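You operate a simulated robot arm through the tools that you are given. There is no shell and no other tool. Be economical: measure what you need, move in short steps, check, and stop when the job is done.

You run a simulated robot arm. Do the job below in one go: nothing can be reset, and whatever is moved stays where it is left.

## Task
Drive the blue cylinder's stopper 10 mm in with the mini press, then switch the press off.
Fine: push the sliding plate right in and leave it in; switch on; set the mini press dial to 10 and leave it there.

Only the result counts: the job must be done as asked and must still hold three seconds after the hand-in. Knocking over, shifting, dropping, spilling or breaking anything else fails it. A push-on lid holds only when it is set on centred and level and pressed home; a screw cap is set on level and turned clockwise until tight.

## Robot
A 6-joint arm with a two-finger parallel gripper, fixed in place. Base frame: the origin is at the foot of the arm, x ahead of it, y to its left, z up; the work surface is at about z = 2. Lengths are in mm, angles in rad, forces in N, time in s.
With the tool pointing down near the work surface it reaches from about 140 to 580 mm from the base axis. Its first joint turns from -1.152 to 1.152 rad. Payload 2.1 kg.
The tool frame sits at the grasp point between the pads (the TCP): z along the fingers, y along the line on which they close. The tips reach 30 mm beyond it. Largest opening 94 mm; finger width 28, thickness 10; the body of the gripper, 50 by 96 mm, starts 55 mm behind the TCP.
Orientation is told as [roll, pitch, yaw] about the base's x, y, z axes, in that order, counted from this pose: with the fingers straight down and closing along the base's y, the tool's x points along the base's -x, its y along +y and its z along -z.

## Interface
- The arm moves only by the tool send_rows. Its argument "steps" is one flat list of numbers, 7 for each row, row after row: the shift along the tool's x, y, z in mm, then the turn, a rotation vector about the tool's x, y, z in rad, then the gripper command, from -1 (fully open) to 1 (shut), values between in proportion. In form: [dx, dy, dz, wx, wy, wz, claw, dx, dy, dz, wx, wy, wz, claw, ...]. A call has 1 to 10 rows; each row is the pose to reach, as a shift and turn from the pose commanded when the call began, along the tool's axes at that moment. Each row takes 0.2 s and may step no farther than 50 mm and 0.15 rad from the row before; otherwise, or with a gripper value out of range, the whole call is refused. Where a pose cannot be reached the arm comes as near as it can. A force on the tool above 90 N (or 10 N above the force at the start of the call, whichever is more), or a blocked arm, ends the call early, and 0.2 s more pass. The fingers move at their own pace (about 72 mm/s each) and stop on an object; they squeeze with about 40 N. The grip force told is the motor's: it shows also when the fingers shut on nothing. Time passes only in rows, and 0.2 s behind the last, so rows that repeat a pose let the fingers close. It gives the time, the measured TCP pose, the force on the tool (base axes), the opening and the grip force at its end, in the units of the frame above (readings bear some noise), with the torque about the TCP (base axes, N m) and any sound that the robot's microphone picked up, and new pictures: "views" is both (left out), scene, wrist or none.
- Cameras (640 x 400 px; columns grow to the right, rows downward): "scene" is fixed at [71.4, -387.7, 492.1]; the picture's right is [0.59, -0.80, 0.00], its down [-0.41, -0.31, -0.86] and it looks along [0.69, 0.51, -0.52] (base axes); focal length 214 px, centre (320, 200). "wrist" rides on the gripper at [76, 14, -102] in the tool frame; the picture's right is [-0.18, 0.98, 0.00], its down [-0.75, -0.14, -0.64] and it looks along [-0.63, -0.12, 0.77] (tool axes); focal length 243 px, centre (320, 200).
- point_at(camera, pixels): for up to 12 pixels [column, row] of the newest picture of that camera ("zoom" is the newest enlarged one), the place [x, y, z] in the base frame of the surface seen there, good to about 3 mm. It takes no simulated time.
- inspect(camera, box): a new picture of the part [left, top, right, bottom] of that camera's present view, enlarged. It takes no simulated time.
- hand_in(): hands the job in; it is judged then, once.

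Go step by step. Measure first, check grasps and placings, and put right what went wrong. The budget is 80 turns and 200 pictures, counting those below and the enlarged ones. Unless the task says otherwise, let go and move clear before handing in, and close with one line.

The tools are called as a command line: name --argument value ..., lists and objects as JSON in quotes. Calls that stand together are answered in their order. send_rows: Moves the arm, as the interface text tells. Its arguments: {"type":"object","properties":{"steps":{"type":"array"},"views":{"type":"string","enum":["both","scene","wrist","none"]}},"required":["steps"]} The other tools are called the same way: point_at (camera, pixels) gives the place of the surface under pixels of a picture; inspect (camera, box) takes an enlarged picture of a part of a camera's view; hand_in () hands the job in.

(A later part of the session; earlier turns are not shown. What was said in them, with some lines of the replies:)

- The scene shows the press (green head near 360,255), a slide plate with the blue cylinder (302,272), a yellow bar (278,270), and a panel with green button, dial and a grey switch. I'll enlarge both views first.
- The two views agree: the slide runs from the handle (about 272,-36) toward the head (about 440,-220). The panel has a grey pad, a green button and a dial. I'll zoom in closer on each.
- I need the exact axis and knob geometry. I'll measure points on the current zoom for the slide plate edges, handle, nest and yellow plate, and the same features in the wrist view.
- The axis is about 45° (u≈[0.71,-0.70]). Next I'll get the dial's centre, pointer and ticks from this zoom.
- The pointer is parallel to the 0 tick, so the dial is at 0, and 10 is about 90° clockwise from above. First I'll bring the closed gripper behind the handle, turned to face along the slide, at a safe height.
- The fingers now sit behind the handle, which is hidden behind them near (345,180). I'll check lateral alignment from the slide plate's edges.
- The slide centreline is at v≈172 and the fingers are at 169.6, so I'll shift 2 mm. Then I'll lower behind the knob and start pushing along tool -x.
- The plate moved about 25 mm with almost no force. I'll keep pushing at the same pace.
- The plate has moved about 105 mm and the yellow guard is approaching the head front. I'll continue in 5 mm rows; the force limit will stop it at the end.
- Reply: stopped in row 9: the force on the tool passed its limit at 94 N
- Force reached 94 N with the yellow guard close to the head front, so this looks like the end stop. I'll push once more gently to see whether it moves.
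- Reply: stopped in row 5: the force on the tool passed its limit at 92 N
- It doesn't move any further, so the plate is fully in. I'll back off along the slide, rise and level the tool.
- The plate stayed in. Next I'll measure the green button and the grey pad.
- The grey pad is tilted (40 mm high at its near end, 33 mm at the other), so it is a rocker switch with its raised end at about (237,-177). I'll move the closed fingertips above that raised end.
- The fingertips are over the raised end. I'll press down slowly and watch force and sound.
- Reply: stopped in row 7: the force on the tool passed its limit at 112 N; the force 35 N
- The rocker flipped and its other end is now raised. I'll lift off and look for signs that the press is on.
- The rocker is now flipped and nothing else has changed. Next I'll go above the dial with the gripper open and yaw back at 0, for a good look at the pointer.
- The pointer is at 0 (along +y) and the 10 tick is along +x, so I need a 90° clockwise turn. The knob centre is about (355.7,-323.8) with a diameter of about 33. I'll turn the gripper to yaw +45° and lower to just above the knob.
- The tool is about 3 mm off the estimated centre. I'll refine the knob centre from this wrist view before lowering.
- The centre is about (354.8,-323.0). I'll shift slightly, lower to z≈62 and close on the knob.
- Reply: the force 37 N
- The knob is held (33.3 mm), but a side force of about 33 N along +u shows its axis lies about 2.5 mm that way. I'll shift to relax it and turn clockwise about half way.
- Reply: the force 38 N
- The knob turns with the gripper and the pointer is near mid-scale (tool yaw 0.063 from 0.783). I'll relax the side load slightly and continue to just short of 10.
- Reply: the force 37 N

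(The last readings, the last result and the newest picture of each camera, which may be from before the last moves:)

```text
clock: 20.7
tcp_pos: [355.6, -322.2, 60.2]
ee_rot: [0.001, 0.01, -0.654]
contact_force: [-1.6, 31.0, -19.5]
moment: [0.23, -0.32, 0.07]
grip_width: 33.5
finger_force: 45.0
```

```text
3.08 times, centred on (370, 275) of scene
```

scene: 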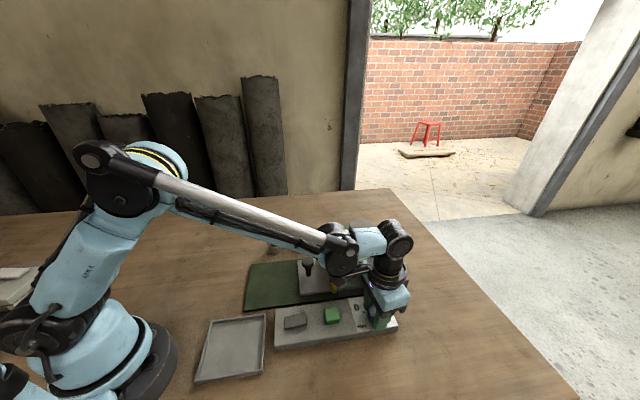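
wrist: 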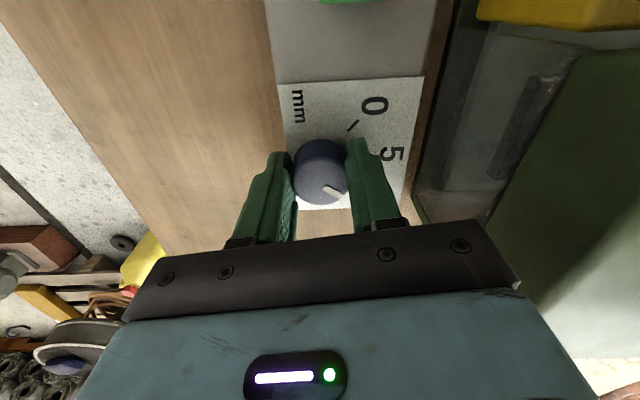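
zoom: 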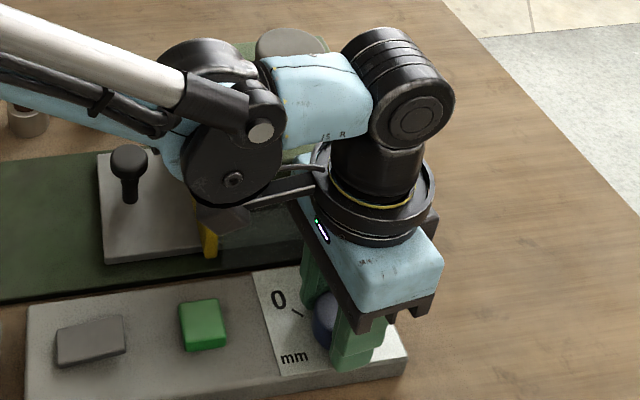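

I've turned about 82°, and roughly 8° remains. I'll add 0.09 rad, release and raise to check the pointer precisely, so as not to overshoot.

send_rows --steps '[0.9, 1.2, 0.7, 0, 0, 0.03, 1, 0.9, 1.2, 0.7, 0, 0, 0.06, 1, 0.9, 1.2, 0.7, 0, 0, 0.09, 1, 0.9, 1.2, 0.7, 0, 0, 0.09, 1, 0.9, 1.2, 0.7, 0, 0, 0.09, -0.25, 0.9, 1.2, 0.7, 0, 0, 0.09, -0.25, 0.9, 1.2, -40, 0, 0, 0.09, -0.25]'

inspect --camera "wrist" --box '[240, 80, 400, 210]'

inspect --camera "scene" --box '[335, 280, 405, 340]'

```text
clock: 22.3
tcp_pos: [355.3, -323.3, 101.4]
ee_rot: [-0.004, 0.006, -0.745]
contact_force: [-0.3, -1.0, -0.1]
moment: [0.01, 0.03, 0.0]
grip_width: 58.8
finger_force: 0.1
```

scene: 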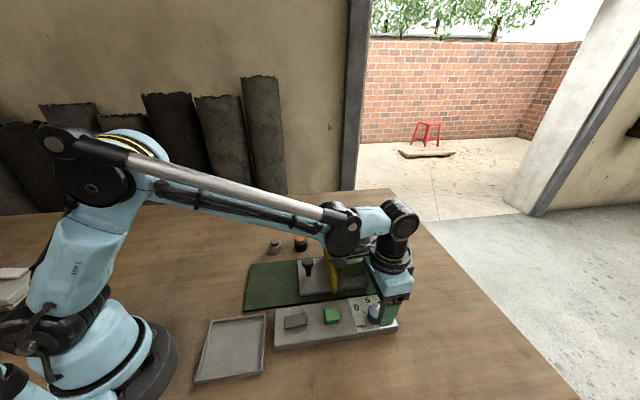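
wrist: 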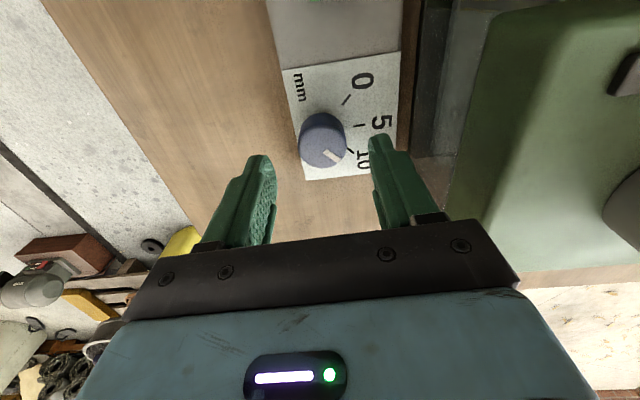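

```text
3.08 times, centred on (320, 145) of wrist
```

zoom: 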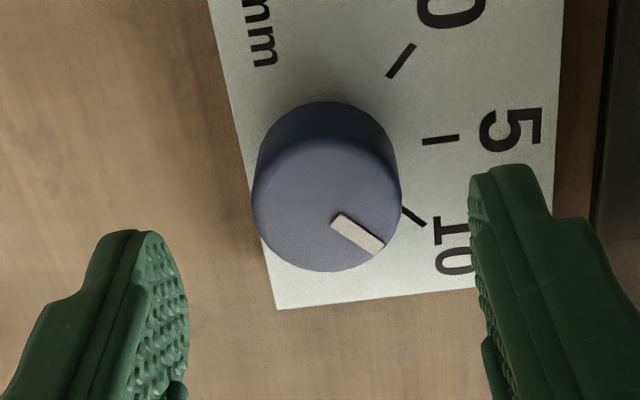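

```text
6.67 times, centred on (370, 310) of scene
```

zoom: 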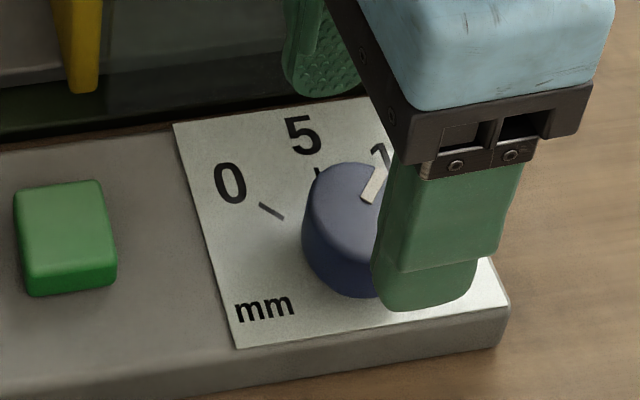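

The pointer looks a few degrees short of the 10 tick (bar about 34° against tick about 41° in the zoom). I'll measure it in base coordinates.

inspect --camera "wrist" --box '[290, 80, 380, 180]'

```text
4.00 times, centred on (335, 130) of wrist
```

zoom: 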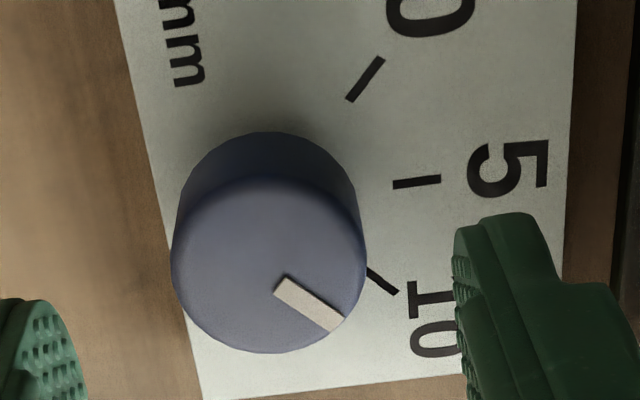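

Projecting the pixels, the pointer is about 2–3° short of the 10 tick, which agrees with my 87.5° of turn. I'll regrip, turn the remaining 0.04 rad while watching the torque, then release.

send_rows --steps '[-1.2, 0, 20, 0, 0, 0, -0.25, -1.2, 0, 40, 0, 0, 0, -0.25, -1.2, 0, 40, 0, 0, 0, 1, -1.2, 0, 40, 0, 0, 0, 1, -1.2, 0, 40, 0, 0, 0, 1, -1.2, 0, 40, 0, 0, 0.015, 1, -1.2, 0, 40, 0, 0, 0.03, 1, -1.2, 0, 40, 0, 0, 0.042, 1, -1.2, 0, 40, 0, 0, 0.042, 1]' --views "none"

```text
clock: 24.3
tcp_pos: [356.6, -323.0, 61.6]
ee_rot: [0.001, 0.005, -0.785]
contact_force: [12.2, 15.9, -15.5]
moment: [0.1, -0.34, 0.52]
grip_width: 33.5
finger_force: 45.5
```

The torque about z rose to 0.52 N·m (it was about 0.05 while turning), so the dial seems to be at its end stop. I'll release and check.

send_rows --steps '[0, 0, 0, 0, 0, 0, -0.25, 0, 0, 0, 0, 0, 0, -0.25, 0, 0, -20, 0, 0, 0, -0.25, 0, 0, -40, 0, 0, 0, -0.25]' --views "none"

inspect --camera "wrist" --box '[290, 80, 380, 180]'

inspect --camera "scene" --box '[320, 210, 410, 340]'

```text
clock: 25.3
tcp_pos: [356.3, -324.3, 103.0]
ee_rot: [-0.003, 0.004, -0.789]
contact_force: [0.5, 0.5, 0.5]
moment: [0.02, 0.02, 0.0]
grip_width: 58.7
finger_force: 0.1
```

```text
4.00 times, centred on (335, 130) of wrist
```

zoom: 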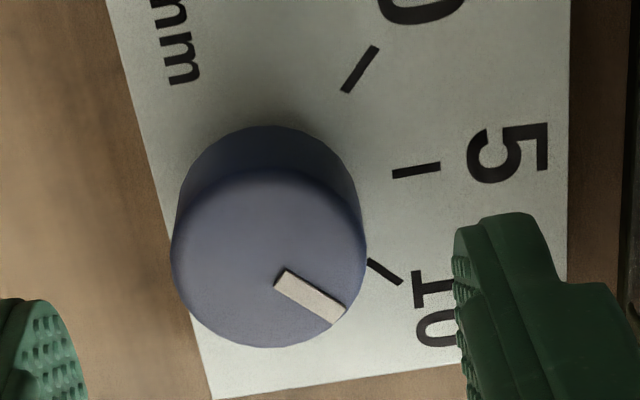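

```text
3.08 times, centred on (365, 275) of scene
```

zoom: 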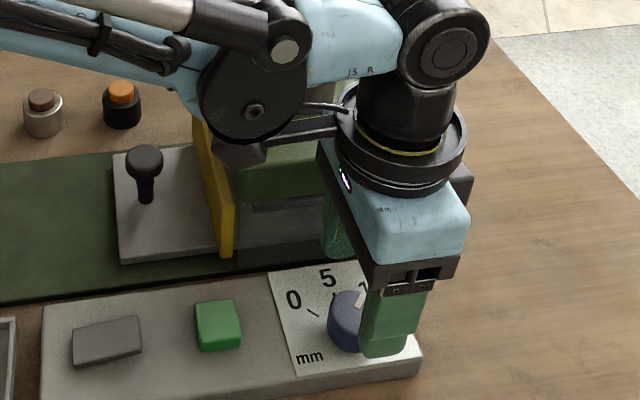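

The dial now reads 10 to within measurement. I'll rise, close the gripper and move back above the rocker, then look into the press.

send_rows --steps '[0, 0, -40, 0, 0, 0, 0.2, 40, 6, -40, 0, 0, 0, 1, 80, 12, -40, 0, 0, 0, 1, 120, 18, -40, 0, 0, 0, 1, 140, 20.3, -40, 0, 0, 0, 1]'

inspect --camera "scene" --box '[320, 215, 400, 335]'

inspect --camera "scene" --box '[330, 255, 400, 300]'

```text
clock: 26.5
tcp_pos: [272.0, -209.6, 142.1]
ee_rot: [-0.003, 0.005, -0.787]
contact_force: [0.2, 0.6, -0.2]
moment: [-0.06, 0.05, 0.01]
grip_width: 0.0
finger_force: 33.1
```

scene: 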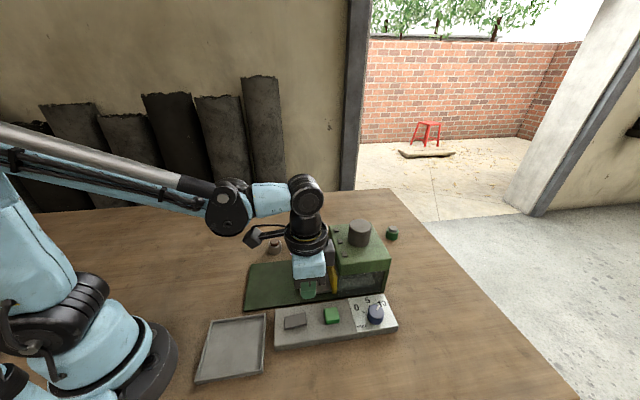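
wrist: 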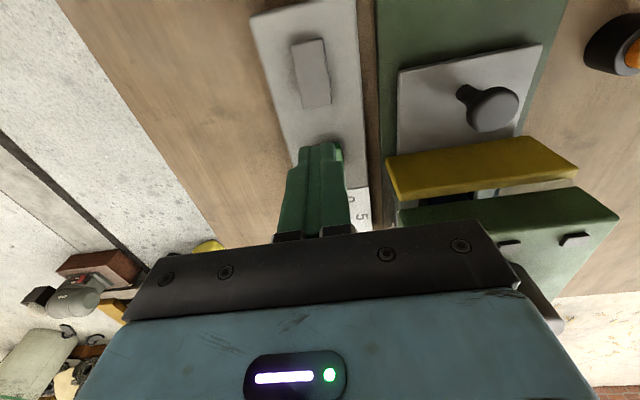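

```text
3.33 times, centred on (360, 275) of scene
```

zoom: 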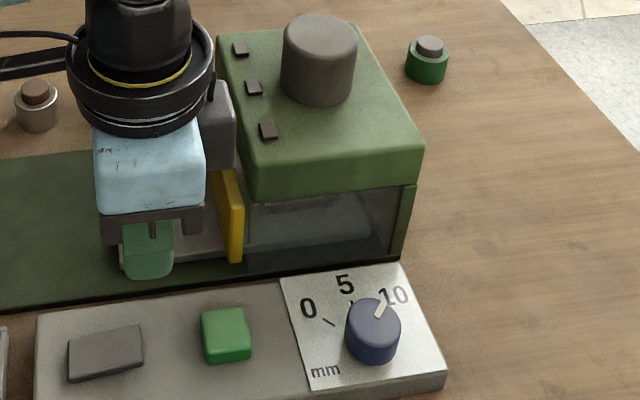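

```text
8.89 times, centred on (365, 278) of scene
```

zoom: 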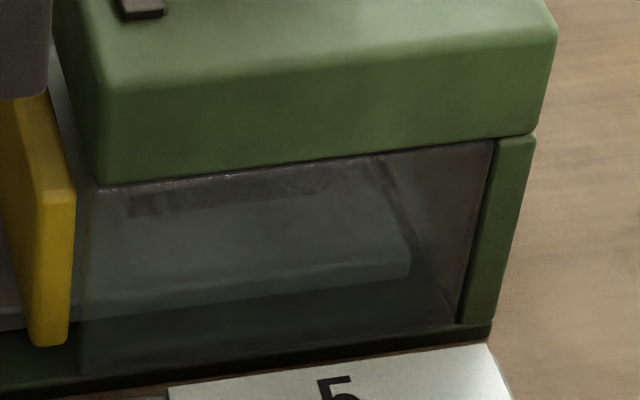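

No sound and no visible motion so far, so the press may still need the green button as a start. Before pressing anything else, I'll look through the side window with the wrist camera to see the stopper's state.

send_rows --steps '[-12, -25, -10, 0, 0, -0.149, 1, -24, -50, -10, 0, 0, -0.298, 1, -37, -75, -10, 0, 0, -0.447, 1, -49, -95, -10, 0, 0, -0.596, 1, -62, -104, -10, 0, 0, -0.745, 1, -75, -104, -10, 0, 0, -0.894, 1, -87, -104, -10, 0, 0, -1.043, 1, -100, -104, 0, 0, 0, -1.192, 1, -112, -104, 20, 0, 0, -1.341, 1, -124, -104, 55, 0, 0, -1.49, 1]'

inspect --camera "wrist" --box '[200, 0, 440, 150]'

```text
clock: 28.7
tcp_pos: [286.3, -372.8, 86.0]
ee_rot: [0.005, 0.007, 0.706]
contact_force: [0.4, -0.1, 0.0]
moment: [0.0, -0.03, 0.01]
grip_width: 0.1
finger_force: 32.6
```

scene: 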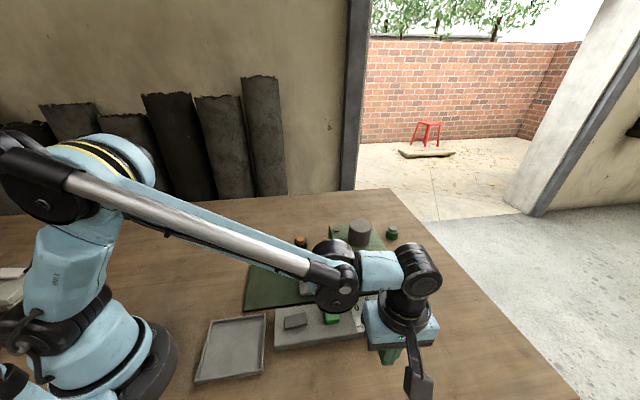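
wrist: 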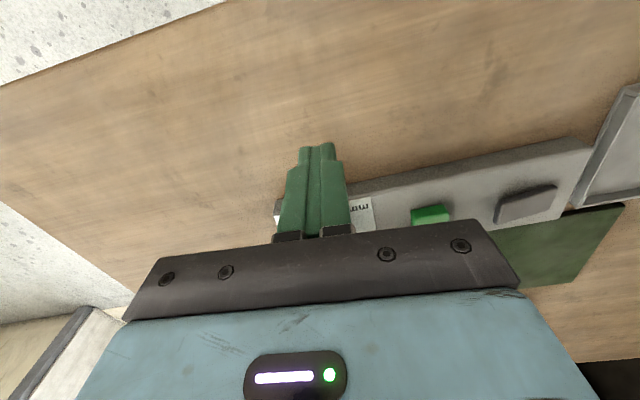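

```text
2.67 times, centred on (320, 75) of wrist
```

zoom: 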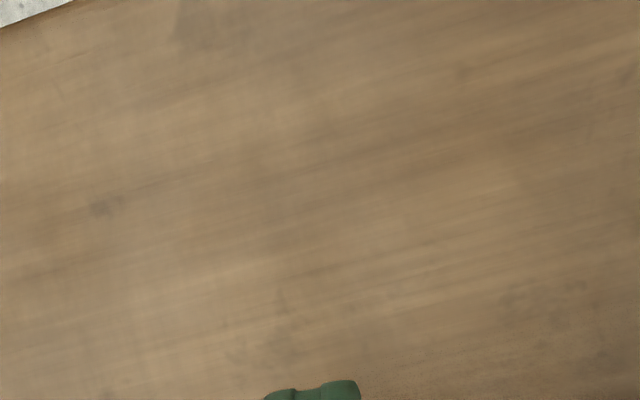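

The wrist picture's "down" is forward, so the gripper body hides the press. I'll raise, open the fingers and tilt the tool 30° so the camera looks through the window between the fingers.

send_rows --steps '[0, 0, -12, 0, -0.1, -0.016, 0, 0, 0, -24, 0, -0.21, -0.032, -1, 0, 0, -36, 0, -0.32, -0.048, -1, 0, 0, -44, 0, -0.42, -0.064, -1, 0, 0, -44, 0, -0.5236, -0.08, -1, 0, 0, -44, 0, -0.5236, -0.08, -1]'

inspect --camera "wrist" --box '[240, 100, 400, 240]'

```text
clock: 30.1
tcp_pos: [288.3, -371.3, 131.2]
ee_rot: [-0.018, -0.52, 0.789]
contact_force: [-0.4, 0.1, 0.7]
moment: [0.01, 0.0, -0.02]
grip_width: 94.0
finger_force: 0.1
```

scene: 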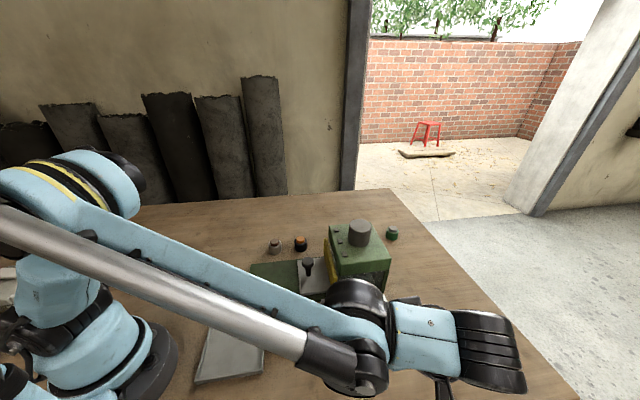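
wrist: 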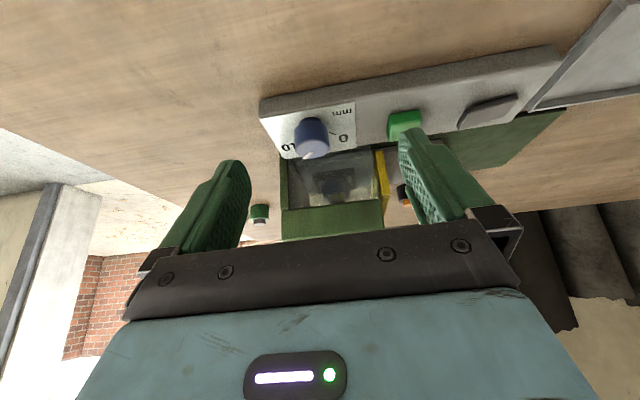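

```text
2.86 times, centred on (320, 170) of wrist
```

zoom: 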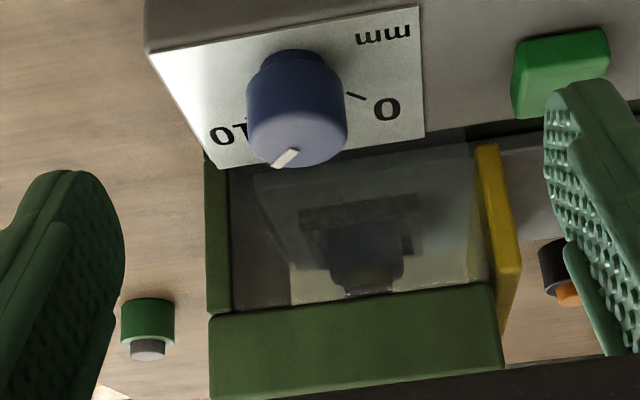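

Now I can see into the chamber (image upside down): the cylinder is in its nest near (340,185). I'll enlarge it.

inspect --camera "wrist" --box '[300, 150, 380, 215]'

point_at --camera "scene" --pixels '[[361, 225], [352, 222], [370, 222]]'

```text
6.15 times, centred on (340, 182) of wrist
```

zoom: 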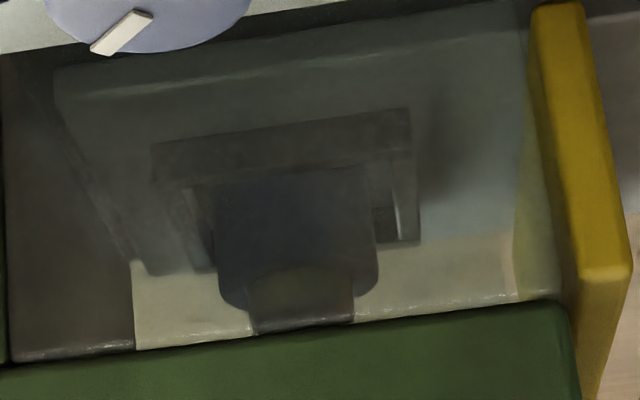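

```text
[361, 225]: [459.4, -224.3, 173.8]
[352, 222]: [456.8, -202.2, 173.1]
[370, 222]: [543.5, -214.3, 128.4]
```

The cylinder's upper part is cut off by the head's lower edge, so I can't tell whether the ram came down. I'll lower the camera and tilt a bit more for a flatter view.

send_rows --steps '[6, 0, 10, 0, -0.08, 0, -1, 12, 0, 20, 0, -0.16, 0, -1, 17, 0, 29, 0, -0.22, 0, -1, 20, 0, 34.6, 0, -0.26, 0, -1]'

inspect --camera "wrist" --box '[280, 130, 400, 230]'

```text
clock: 31.1
tcp_pos: [322.7, -353.4, 90.5]
ee_rot: [-0.022, -0.778, 0.794]
contact_force: [-0.1, 0.0, 0.7]
moment: [0.02, -0.03, -0.01]
grip_width: 94.0
finger_force: 0.0
out of reach, approached as far as the arm can: row 1, 2, 3, 4
```

scene: 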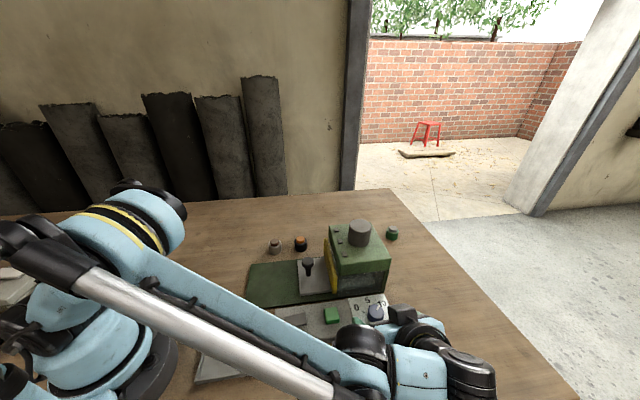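
wrist: 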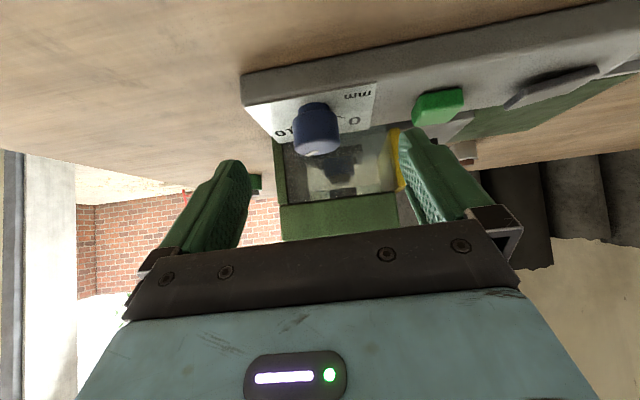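

```text
4.00 times, centred on (340, 180) of wrist
```

zoom: 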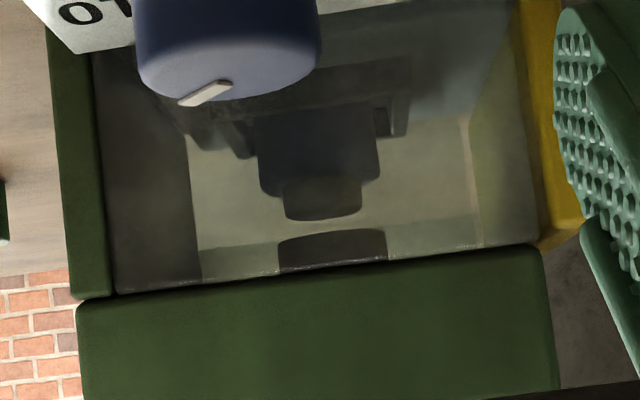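

This is clear now: the stopper still stands proud of the blue cylinder and the ram is up, so no stroke has run. The green button must be the start. I'll go up and level the tool.

send_rows --steps '[-14, 0, -14, 0, 0, 0, -0.5, -28, 0, -28, 0, 0.13, 0, 0, -42, 0, -42, 0, 0.26, 0, 0.5, -56, 0, -56, 0, 0.39, 0, 1, -56, 0, -56, 0, 0.52, 0, 1, -56, 0, -56, 0, 0.65, 0, 1, -56, 0, -56, 0, 0.778, 0, 1, -56, 0, -56, 0, 0.778, 0, 1]' --views "none"

inspect --camera "scene" --box '[240, 200, 420, 350]'

```text
clock: 32.9
tcp_pos: [322.9, -352.7, 170.6]
ee_rot: [-0.016, 0.001, 0.777]
contact_force: [0.5, 0.5, 0.0]
moment: [-0.02, 0.01, 0.04]
grip_width: 0.1
finger_force: 32.4
```

```text
2.67 times, centred on (330, 275) of scene
```

zoom: 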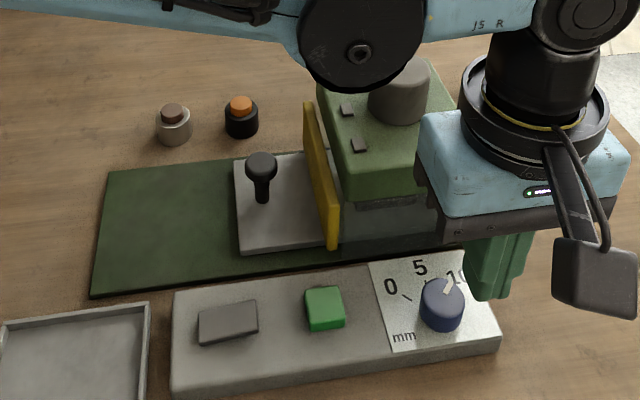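

I'll move above the green button at about (303,-246) and lower to just over it.

send_rows --steps '[-20, 30, 0, -0.005, 0, 0, 1, -40, 60, 0, -0.01, 0, 0, 1, -60.6, 90, 0, -0.016, 0, 0, 1, -60.6, 90, 45, -0.016, 0, 0, 1, -60.6, 90, 85, -0.016, 0, 0, 1, -60.6, 90, 85, -0.016, 0, 0, 1]'

inspect --camera "scene" --box '[260, 240, 400, 350]'

```text
clock: 34.3
tcp_pos: [304.2, -249.1, 84.9]
ee_rot: [0.001, -0.002, 0.78]
contact_force: [0.9, -0.6, 0.2]
moment: [-0.02, 0.01, -0.01]
grip_width: 0.2
finger_force: 32.5
```

scene: 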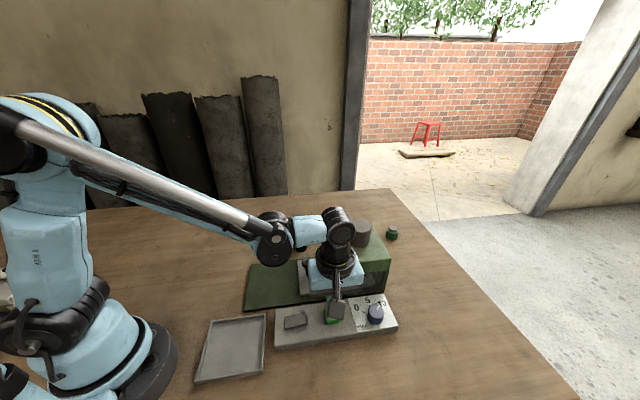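
wrist: 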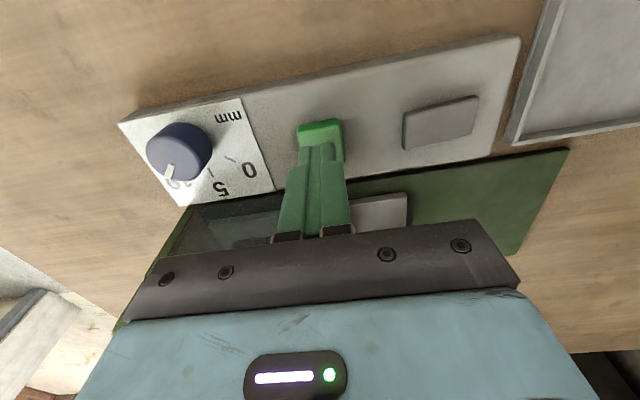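

```text
3.64 times, centred on (330, 295) of scene
```

zoom: 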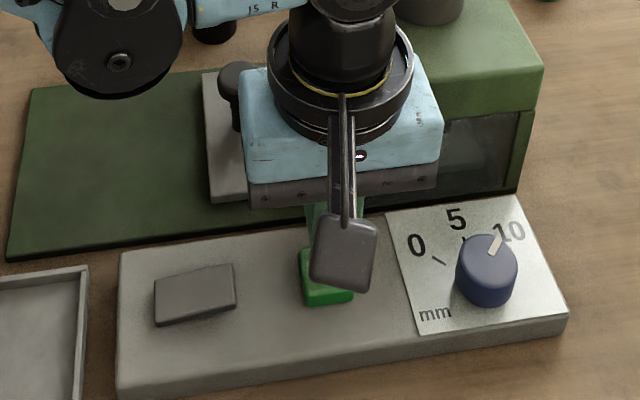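

The fingertips are over the green button. I'll press down in small rows and listen.

send_rows --steps '[0, 0, 8, 0, 0, 0, 1, 0, 0, 12, 0, 0, 0, 1, 0, 0, 14, 0, 0, 0, 1, 0, 0, 16, 0, 0, 0, 1, 0, 0, 18, 0, 0, 0, 1]' --views "scene"

```text
clock: 35.5
tcp_pos: [304.1, -247.4, 64.8]
ee_rot: [0.0, -0.002, 0.778]
contact_force: [1.1, -0.9, 2.3]
moment: [0.0, -0.02, 0.0]
grip_width: 0.1
finger_force: 33.0
```

scene: 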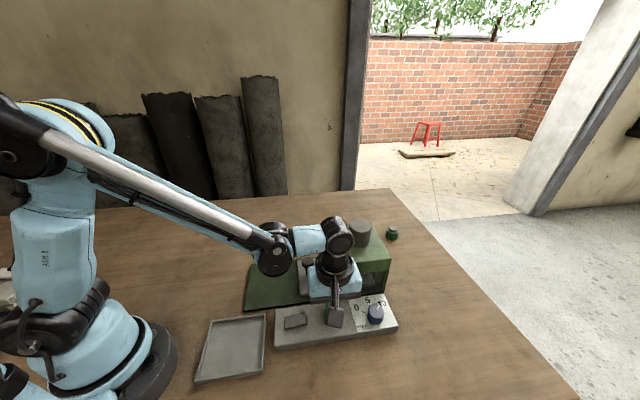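

The tip has sunk to z≈35 with only 2 N, so the button is soft and no sound has come yet. I'll press a little deeper until it bottoms or clicks.

send_rows --steps '[0, 0, 1, 0, 0, 0, 1, 0, 0, 2, 0, 0, 0, 1, 0, 0, 3, 0, 0, 0, 1, 0, 0, 4, 0, 0, 0, 1]' --views "none"

inspect --camera "scene" --box '[290, 230, 400, 350]'

```text
clock: 36.5
tcp_pos: [303.4, -247.7, 62.8]
ee_rot: [0.0, 0.0, 0.779]
contact_force: [-2.1, -4.2, 16.0]
moment: [-0.08, 0.05, 0.1]
grip_width: 0.3
finger_force: 33.6
heard: click
```

```text
3.33 times, centred on (345, 290) of scene
```

zoom: 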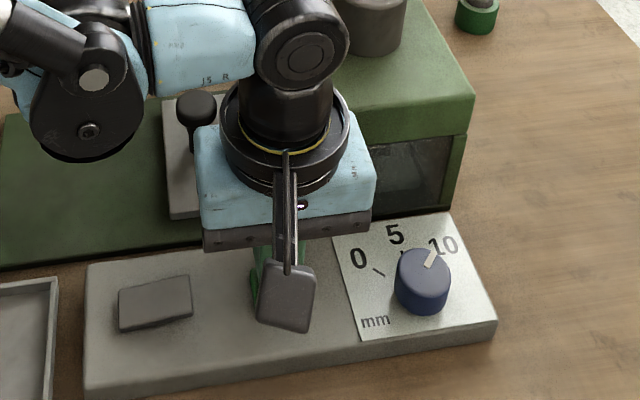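

A click came from the button. I'll lift off and wait a moment for the stroke, listening.

send_rows --steps '[0, 0, -10, 0, 0, 0, 1, 0, 0, -40, 0, 0, 0, 1, 0, 0, -80, 0, 0, 0, 1, 0, 0, -80, 0, 0, 0, 1, 0, 0, -80, 0, 0, 0, 1, 0, 0, -80, 0, 0, 0, 1, 0, 0, -80, 0, 0, 0, 1, 0, 0, -80, 0, 0, 0, 1]' --views "none"

inspect --camera "scene" --box '[270, 210, 410, 350]'

```text
clock: 38.3
tcp_pos: [302.2, -247.5, 142.8]
ee_rot: [0.0, -0.002, 0.779]
contact_force: [-0.2, 0.3, -0.3]
moment: [0.0, 0.02, 0.0]
grip_width: 0.0
finger_force: 32.4
```

```text
2.86 times, centred on (340, 280) of scene
```

zoom: 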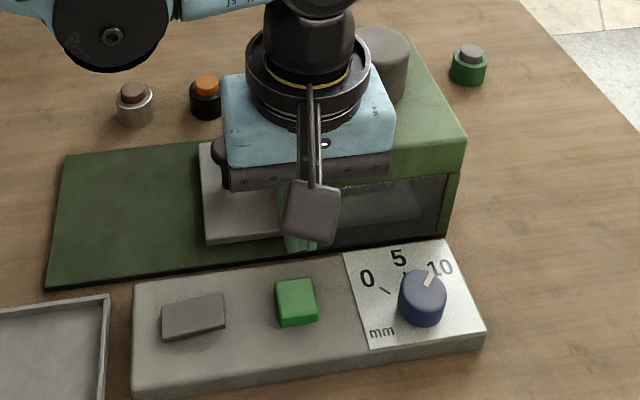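

No further sound. I'll look through the window again from the same viewpoint as before.

send_rows --steps '[20, -30, -14, 0, 0, 0, 1, 40, -60, -28, 0, 0, 0, 1, 60.6, -90, -28, 0, -0.1, 0, 0.5, 60.6, -90, -28, 0, -0.24, 0, -0.5, 60.6, -90, -28, 0, -0.38, 0, -1, 60.6, -90, -28, 0, -0.52, 0, -1, 60.6, -90, -20, 0, -0.65, 0, -1, 60.6, -90, 0, 0, -0.778, 0, -1, 60.6, -90, 26, 0, -0.778, 0, -1, 60.6, -90, 52, 0, -0.778, 0, -1]'

inspect --camera "wrist" --box '[280, 130, 400, 230]'

```text
clock: 40.5
tcp_pos: [325.3, -351.7, 88.6]
ee_rot: [0.002, -0.779, 0.779]
contact_force: [0.0, -0.4, -0.3]
moment: [-0.01, -0.02, 0.0]
grip_width: 94.0
finger_force: 0.0
```

scene: 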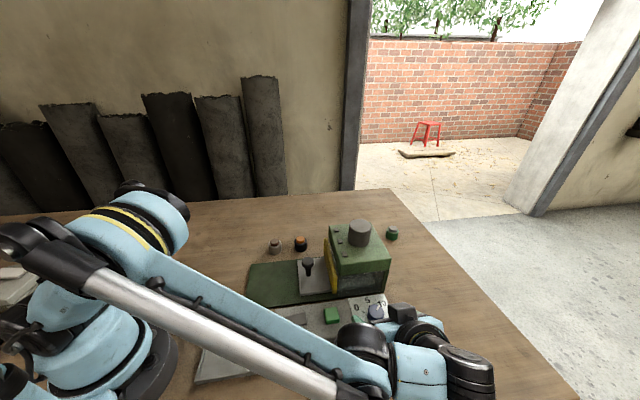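
wrist: 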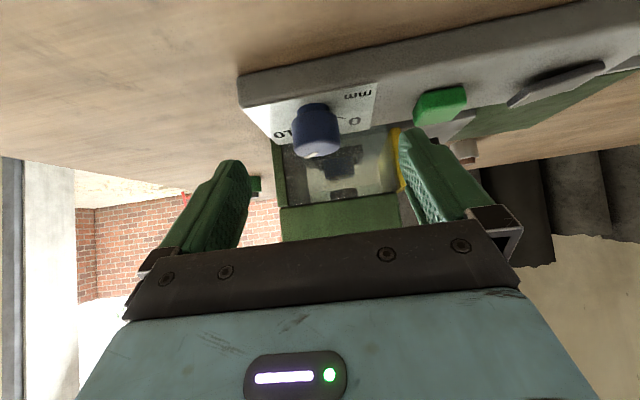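

```text
4.00 times, centred on (340, 180) of wrist
```

zoom: 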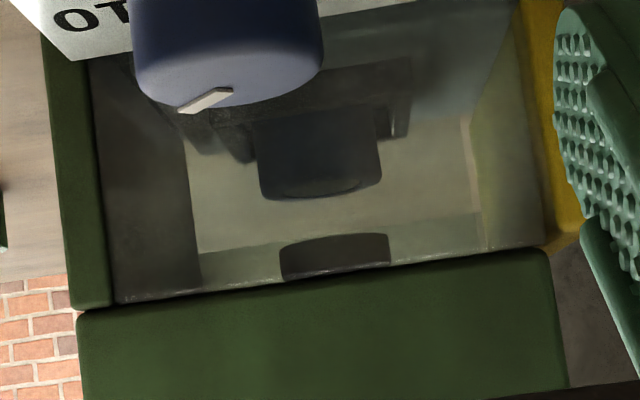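

The stopper has gone down to about flush and the ram is back up, so the stroke is done. I'll level the tool and go switch off with the rocker.

send_rows --steps '[-14, 0, -14, 0, 0, 0, -0.5, -28, 0, -28, 0, 0.13, 0, 0, -42, 0, -42, 0, 0.26, 0, 0.5, -56, 0, -56, 0, 0.39, 0, 1, -56, 0, -56, 0, 0.52, 0, 1, -56, 0, -56, 0, 0.65, 0, 1, -56, 0, -56, 0, 0.778, 0, 1, -56, 0, -56, 0, 0.778, 0, 1]' --views "none"

inspect --camera "scene" --box '[260, 290, 340, 350]'

point_at --camera "zoom" --pixels '[[190, 235], [350, 195], [350, 240], [200, 275], [330, 215], [270, 240], [210, 250]]'

```text
clock: 42.3
tcp_pos: [323.0, -353.4, 169.0]
ee_rot: [0.0, 0.002, 0.779]
contact_force: [-0.2, -0.1, 0.8]
moment: [-0.01, 0.02, -0.01]
grip_width: 0.0
finger_force: 33.1
```

```text
6.67 times, centred on (300, 320) of scene
```

zoom: 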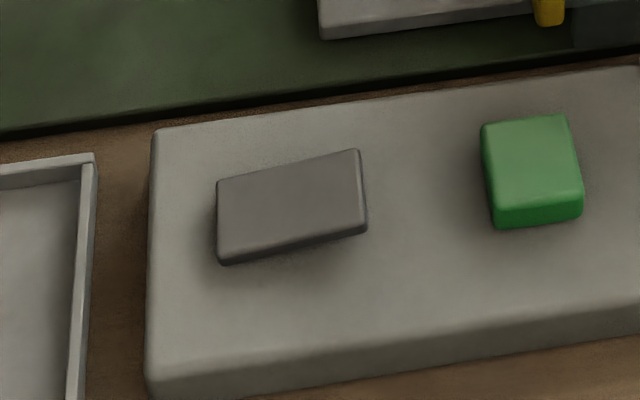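

```text
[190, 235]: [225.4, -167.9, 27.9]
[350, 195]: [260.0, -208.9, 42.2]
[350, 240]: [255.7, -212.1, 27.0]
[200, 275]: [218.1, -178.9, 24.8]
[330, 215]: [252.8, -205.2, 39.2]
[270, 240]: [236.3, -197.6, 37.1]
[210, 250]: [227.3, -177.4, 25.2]
```

The rocker's right end, near (263,-207), is raised to z≈42. I'll go above it and lower.

send_rows --steps '[-15.8, 36.4, 0, 0, 0, 0, 1, -31.6, 72.8, 0, 0, 0, 0, 1, -47.3, 109.3, 0, 0, 0, 0, 1, -63.1, 145.7, 0, 0, 0, 0, 1, -63.1, 145.7, 42, 0, 0, 0, 1, -63.1, 145.7, 84, 0, 0, 0, 1, -63.1, 145.7, 84, 0, 0, 0, 1]'

inspect --camera "wrist" --box '[220, 60, 420, 240]'

```text
clock: 43.9
tcp_pos: [265.7, -206.5, 85.1]
ee_rot: [0.0, -0.001, 0.779]
contact_force: [0.1, -0.1, -0.3]
moment: [0.02, 0.0, 0.01]
grip_width: 0.0
finger_force: 32.7
```

scene: 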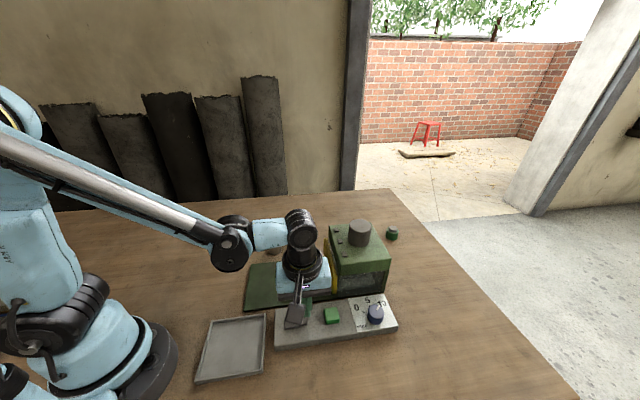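
wrist: 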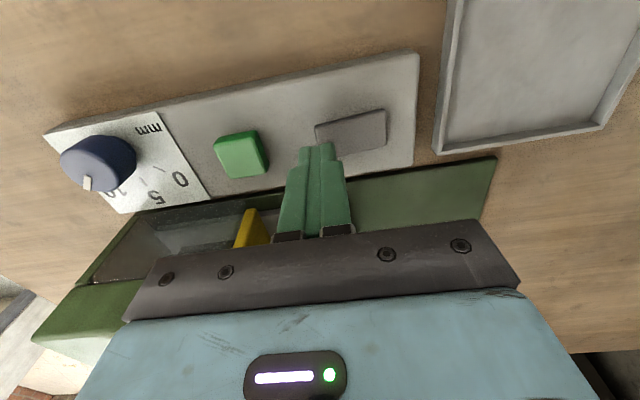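

```text
2.22 times, centred on (320, 150) of wrist
```

zoom: 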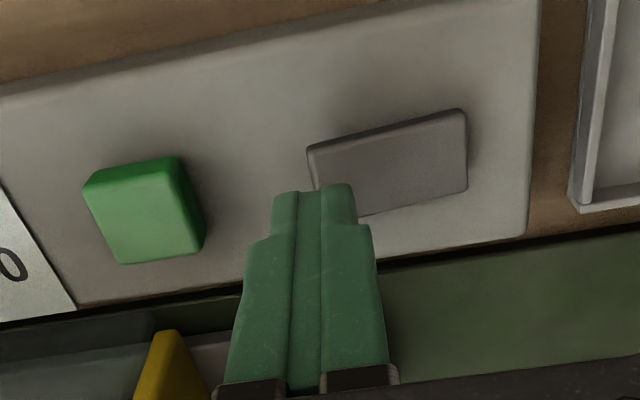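

The tips are over the raised end. I'll press it down, then lift.

send_rows --steps '[0, 0, 8, 0, 0, 0, 1, 0, 0, 14, 0, 0, 0, 1, 0, 0, 17, 0, 0, 0, 1, 0, 0, 19, 0, 0, 0, 1, 0, 0, 21, 0, 0, 0, 1, 0, 0, 22.5, 0, 0, 0, 1, 0, 0, 23.5, 0, 0, 0, 1]' --views "none"

send_rows --steps '[0, 0, -10, 0, 0, 0, 1, 0, 0, -50, 0, 0, 0, 1, 0, 0, -100, 0, 0, 0, 1, 40, 0, -140, 0, 0, 0, 1]'

inspect --camera "scene" --box '[240, 210, 410, 350]'

inspect --camera "scene" --box '[260, 290, 340, 350]'

```text
clock: 45.6
tcp_pos: [265.7, -206.4, 62.8]
ee_rot: [0.004, 0.001, 0.778]
contact_force: [0.1, 0.9, 31.8]
moment: [0.23, 0.23, -0.01]
grip_width: 0.2
finger_force: 32.3
stopped in row 7: the force on the tool passed its limit at 92 N (the readings are from after the stop); the commanded pose is now the measured one
```

```text
refused: row 4 steps farther than a row can; nothing moved
```

```text
2.86 times, centred on (325, 280) of scene
```

zoom: 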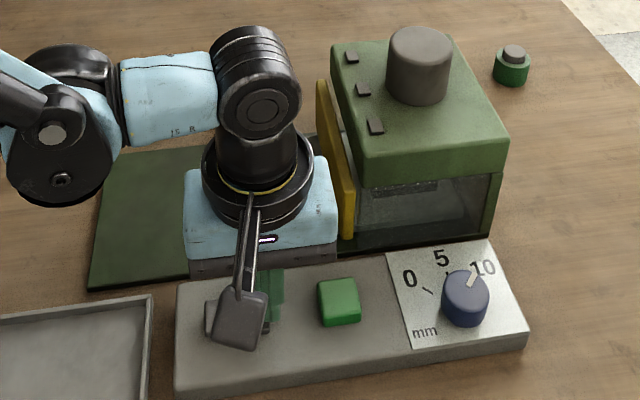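

```text
6.67 times, centred on (300, 320) of scene
```

zoom: 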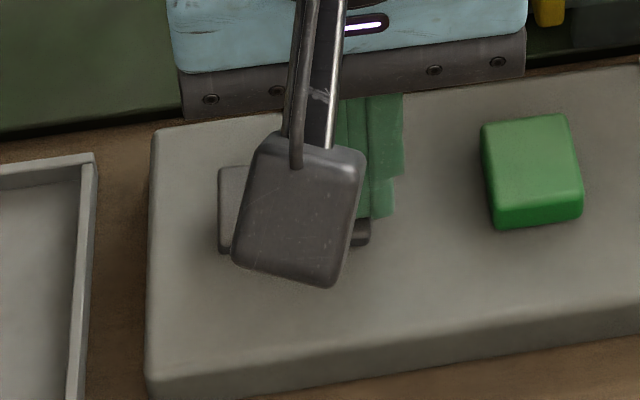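

The press hit its stop, but my lift was refused because one row was too long. I'll lift again with shorter rows and check.

send_rows --steps '[0, 0, -10, 0, 0, 0, 1, 0, 0, -50, 0, 0, 0, 1, 0, 0, -90, 0, 0, 0, 1, 0, 0, -130, 0, 0, 0, 1, 30, 0, -160, 0, 0, 0, 1, 60, 0, -180, 0, 0, 0, 1]'

inspect --camera "scene" --box '[240, 210, 410, 350]'

inspect --camera "scene" --box '[260, 280, 400, 350]'

```text
clock: 47.0
tcp_pos: [226.2, -248.0, 243.3]
ee_rot: [0.005, 0.0, 0.78]
contact_force: [-0.4, 0.5, 1.1]
moment: [0.02, -0.01, 0.0]
grip_width: 0.0
finger_force: 33.0
```

scene: 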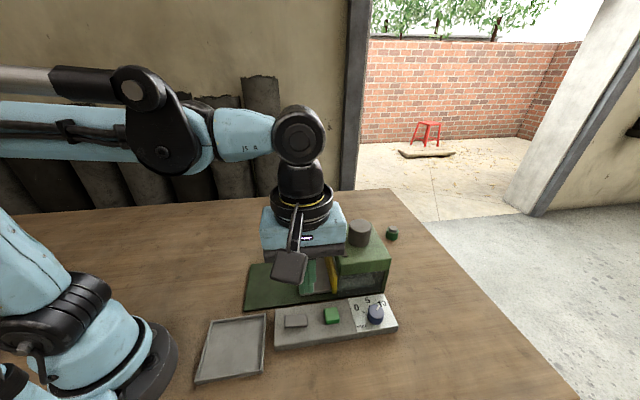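
wrist: 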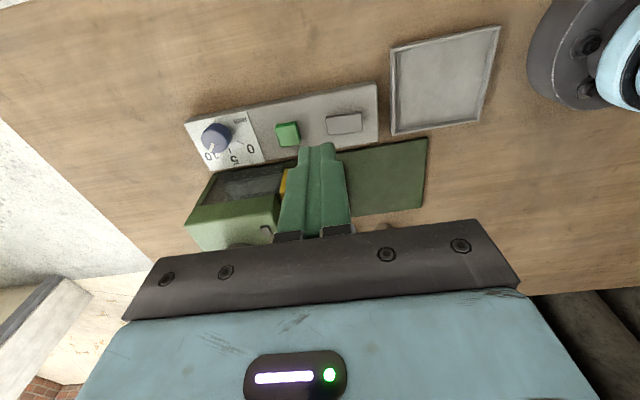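

```text
2.86 times, centred on (325, 280) of scene
```

zoom: 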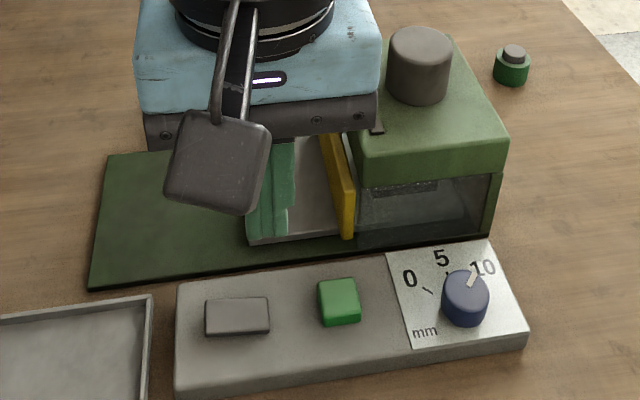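

```text
4.57 times, centred on (330, 315) of scene
```

zoom: 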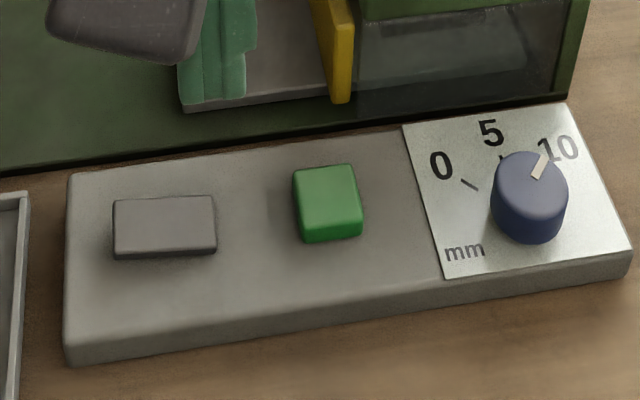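

The rocker is back in its original off position, the dial is at 10, the plate is in, the stopper is down and the arm is clear. I'm handing in.

hand_in

```text
The job is handed in.
```

The blue cylinder's stopper went down to about flush in one press stroke with the dial at 10. I judged that through the press window and couldn't measure the 10 mm directly. The press is switched off at the rocker, the sliding plate is fully in, and the dial is left at 10.
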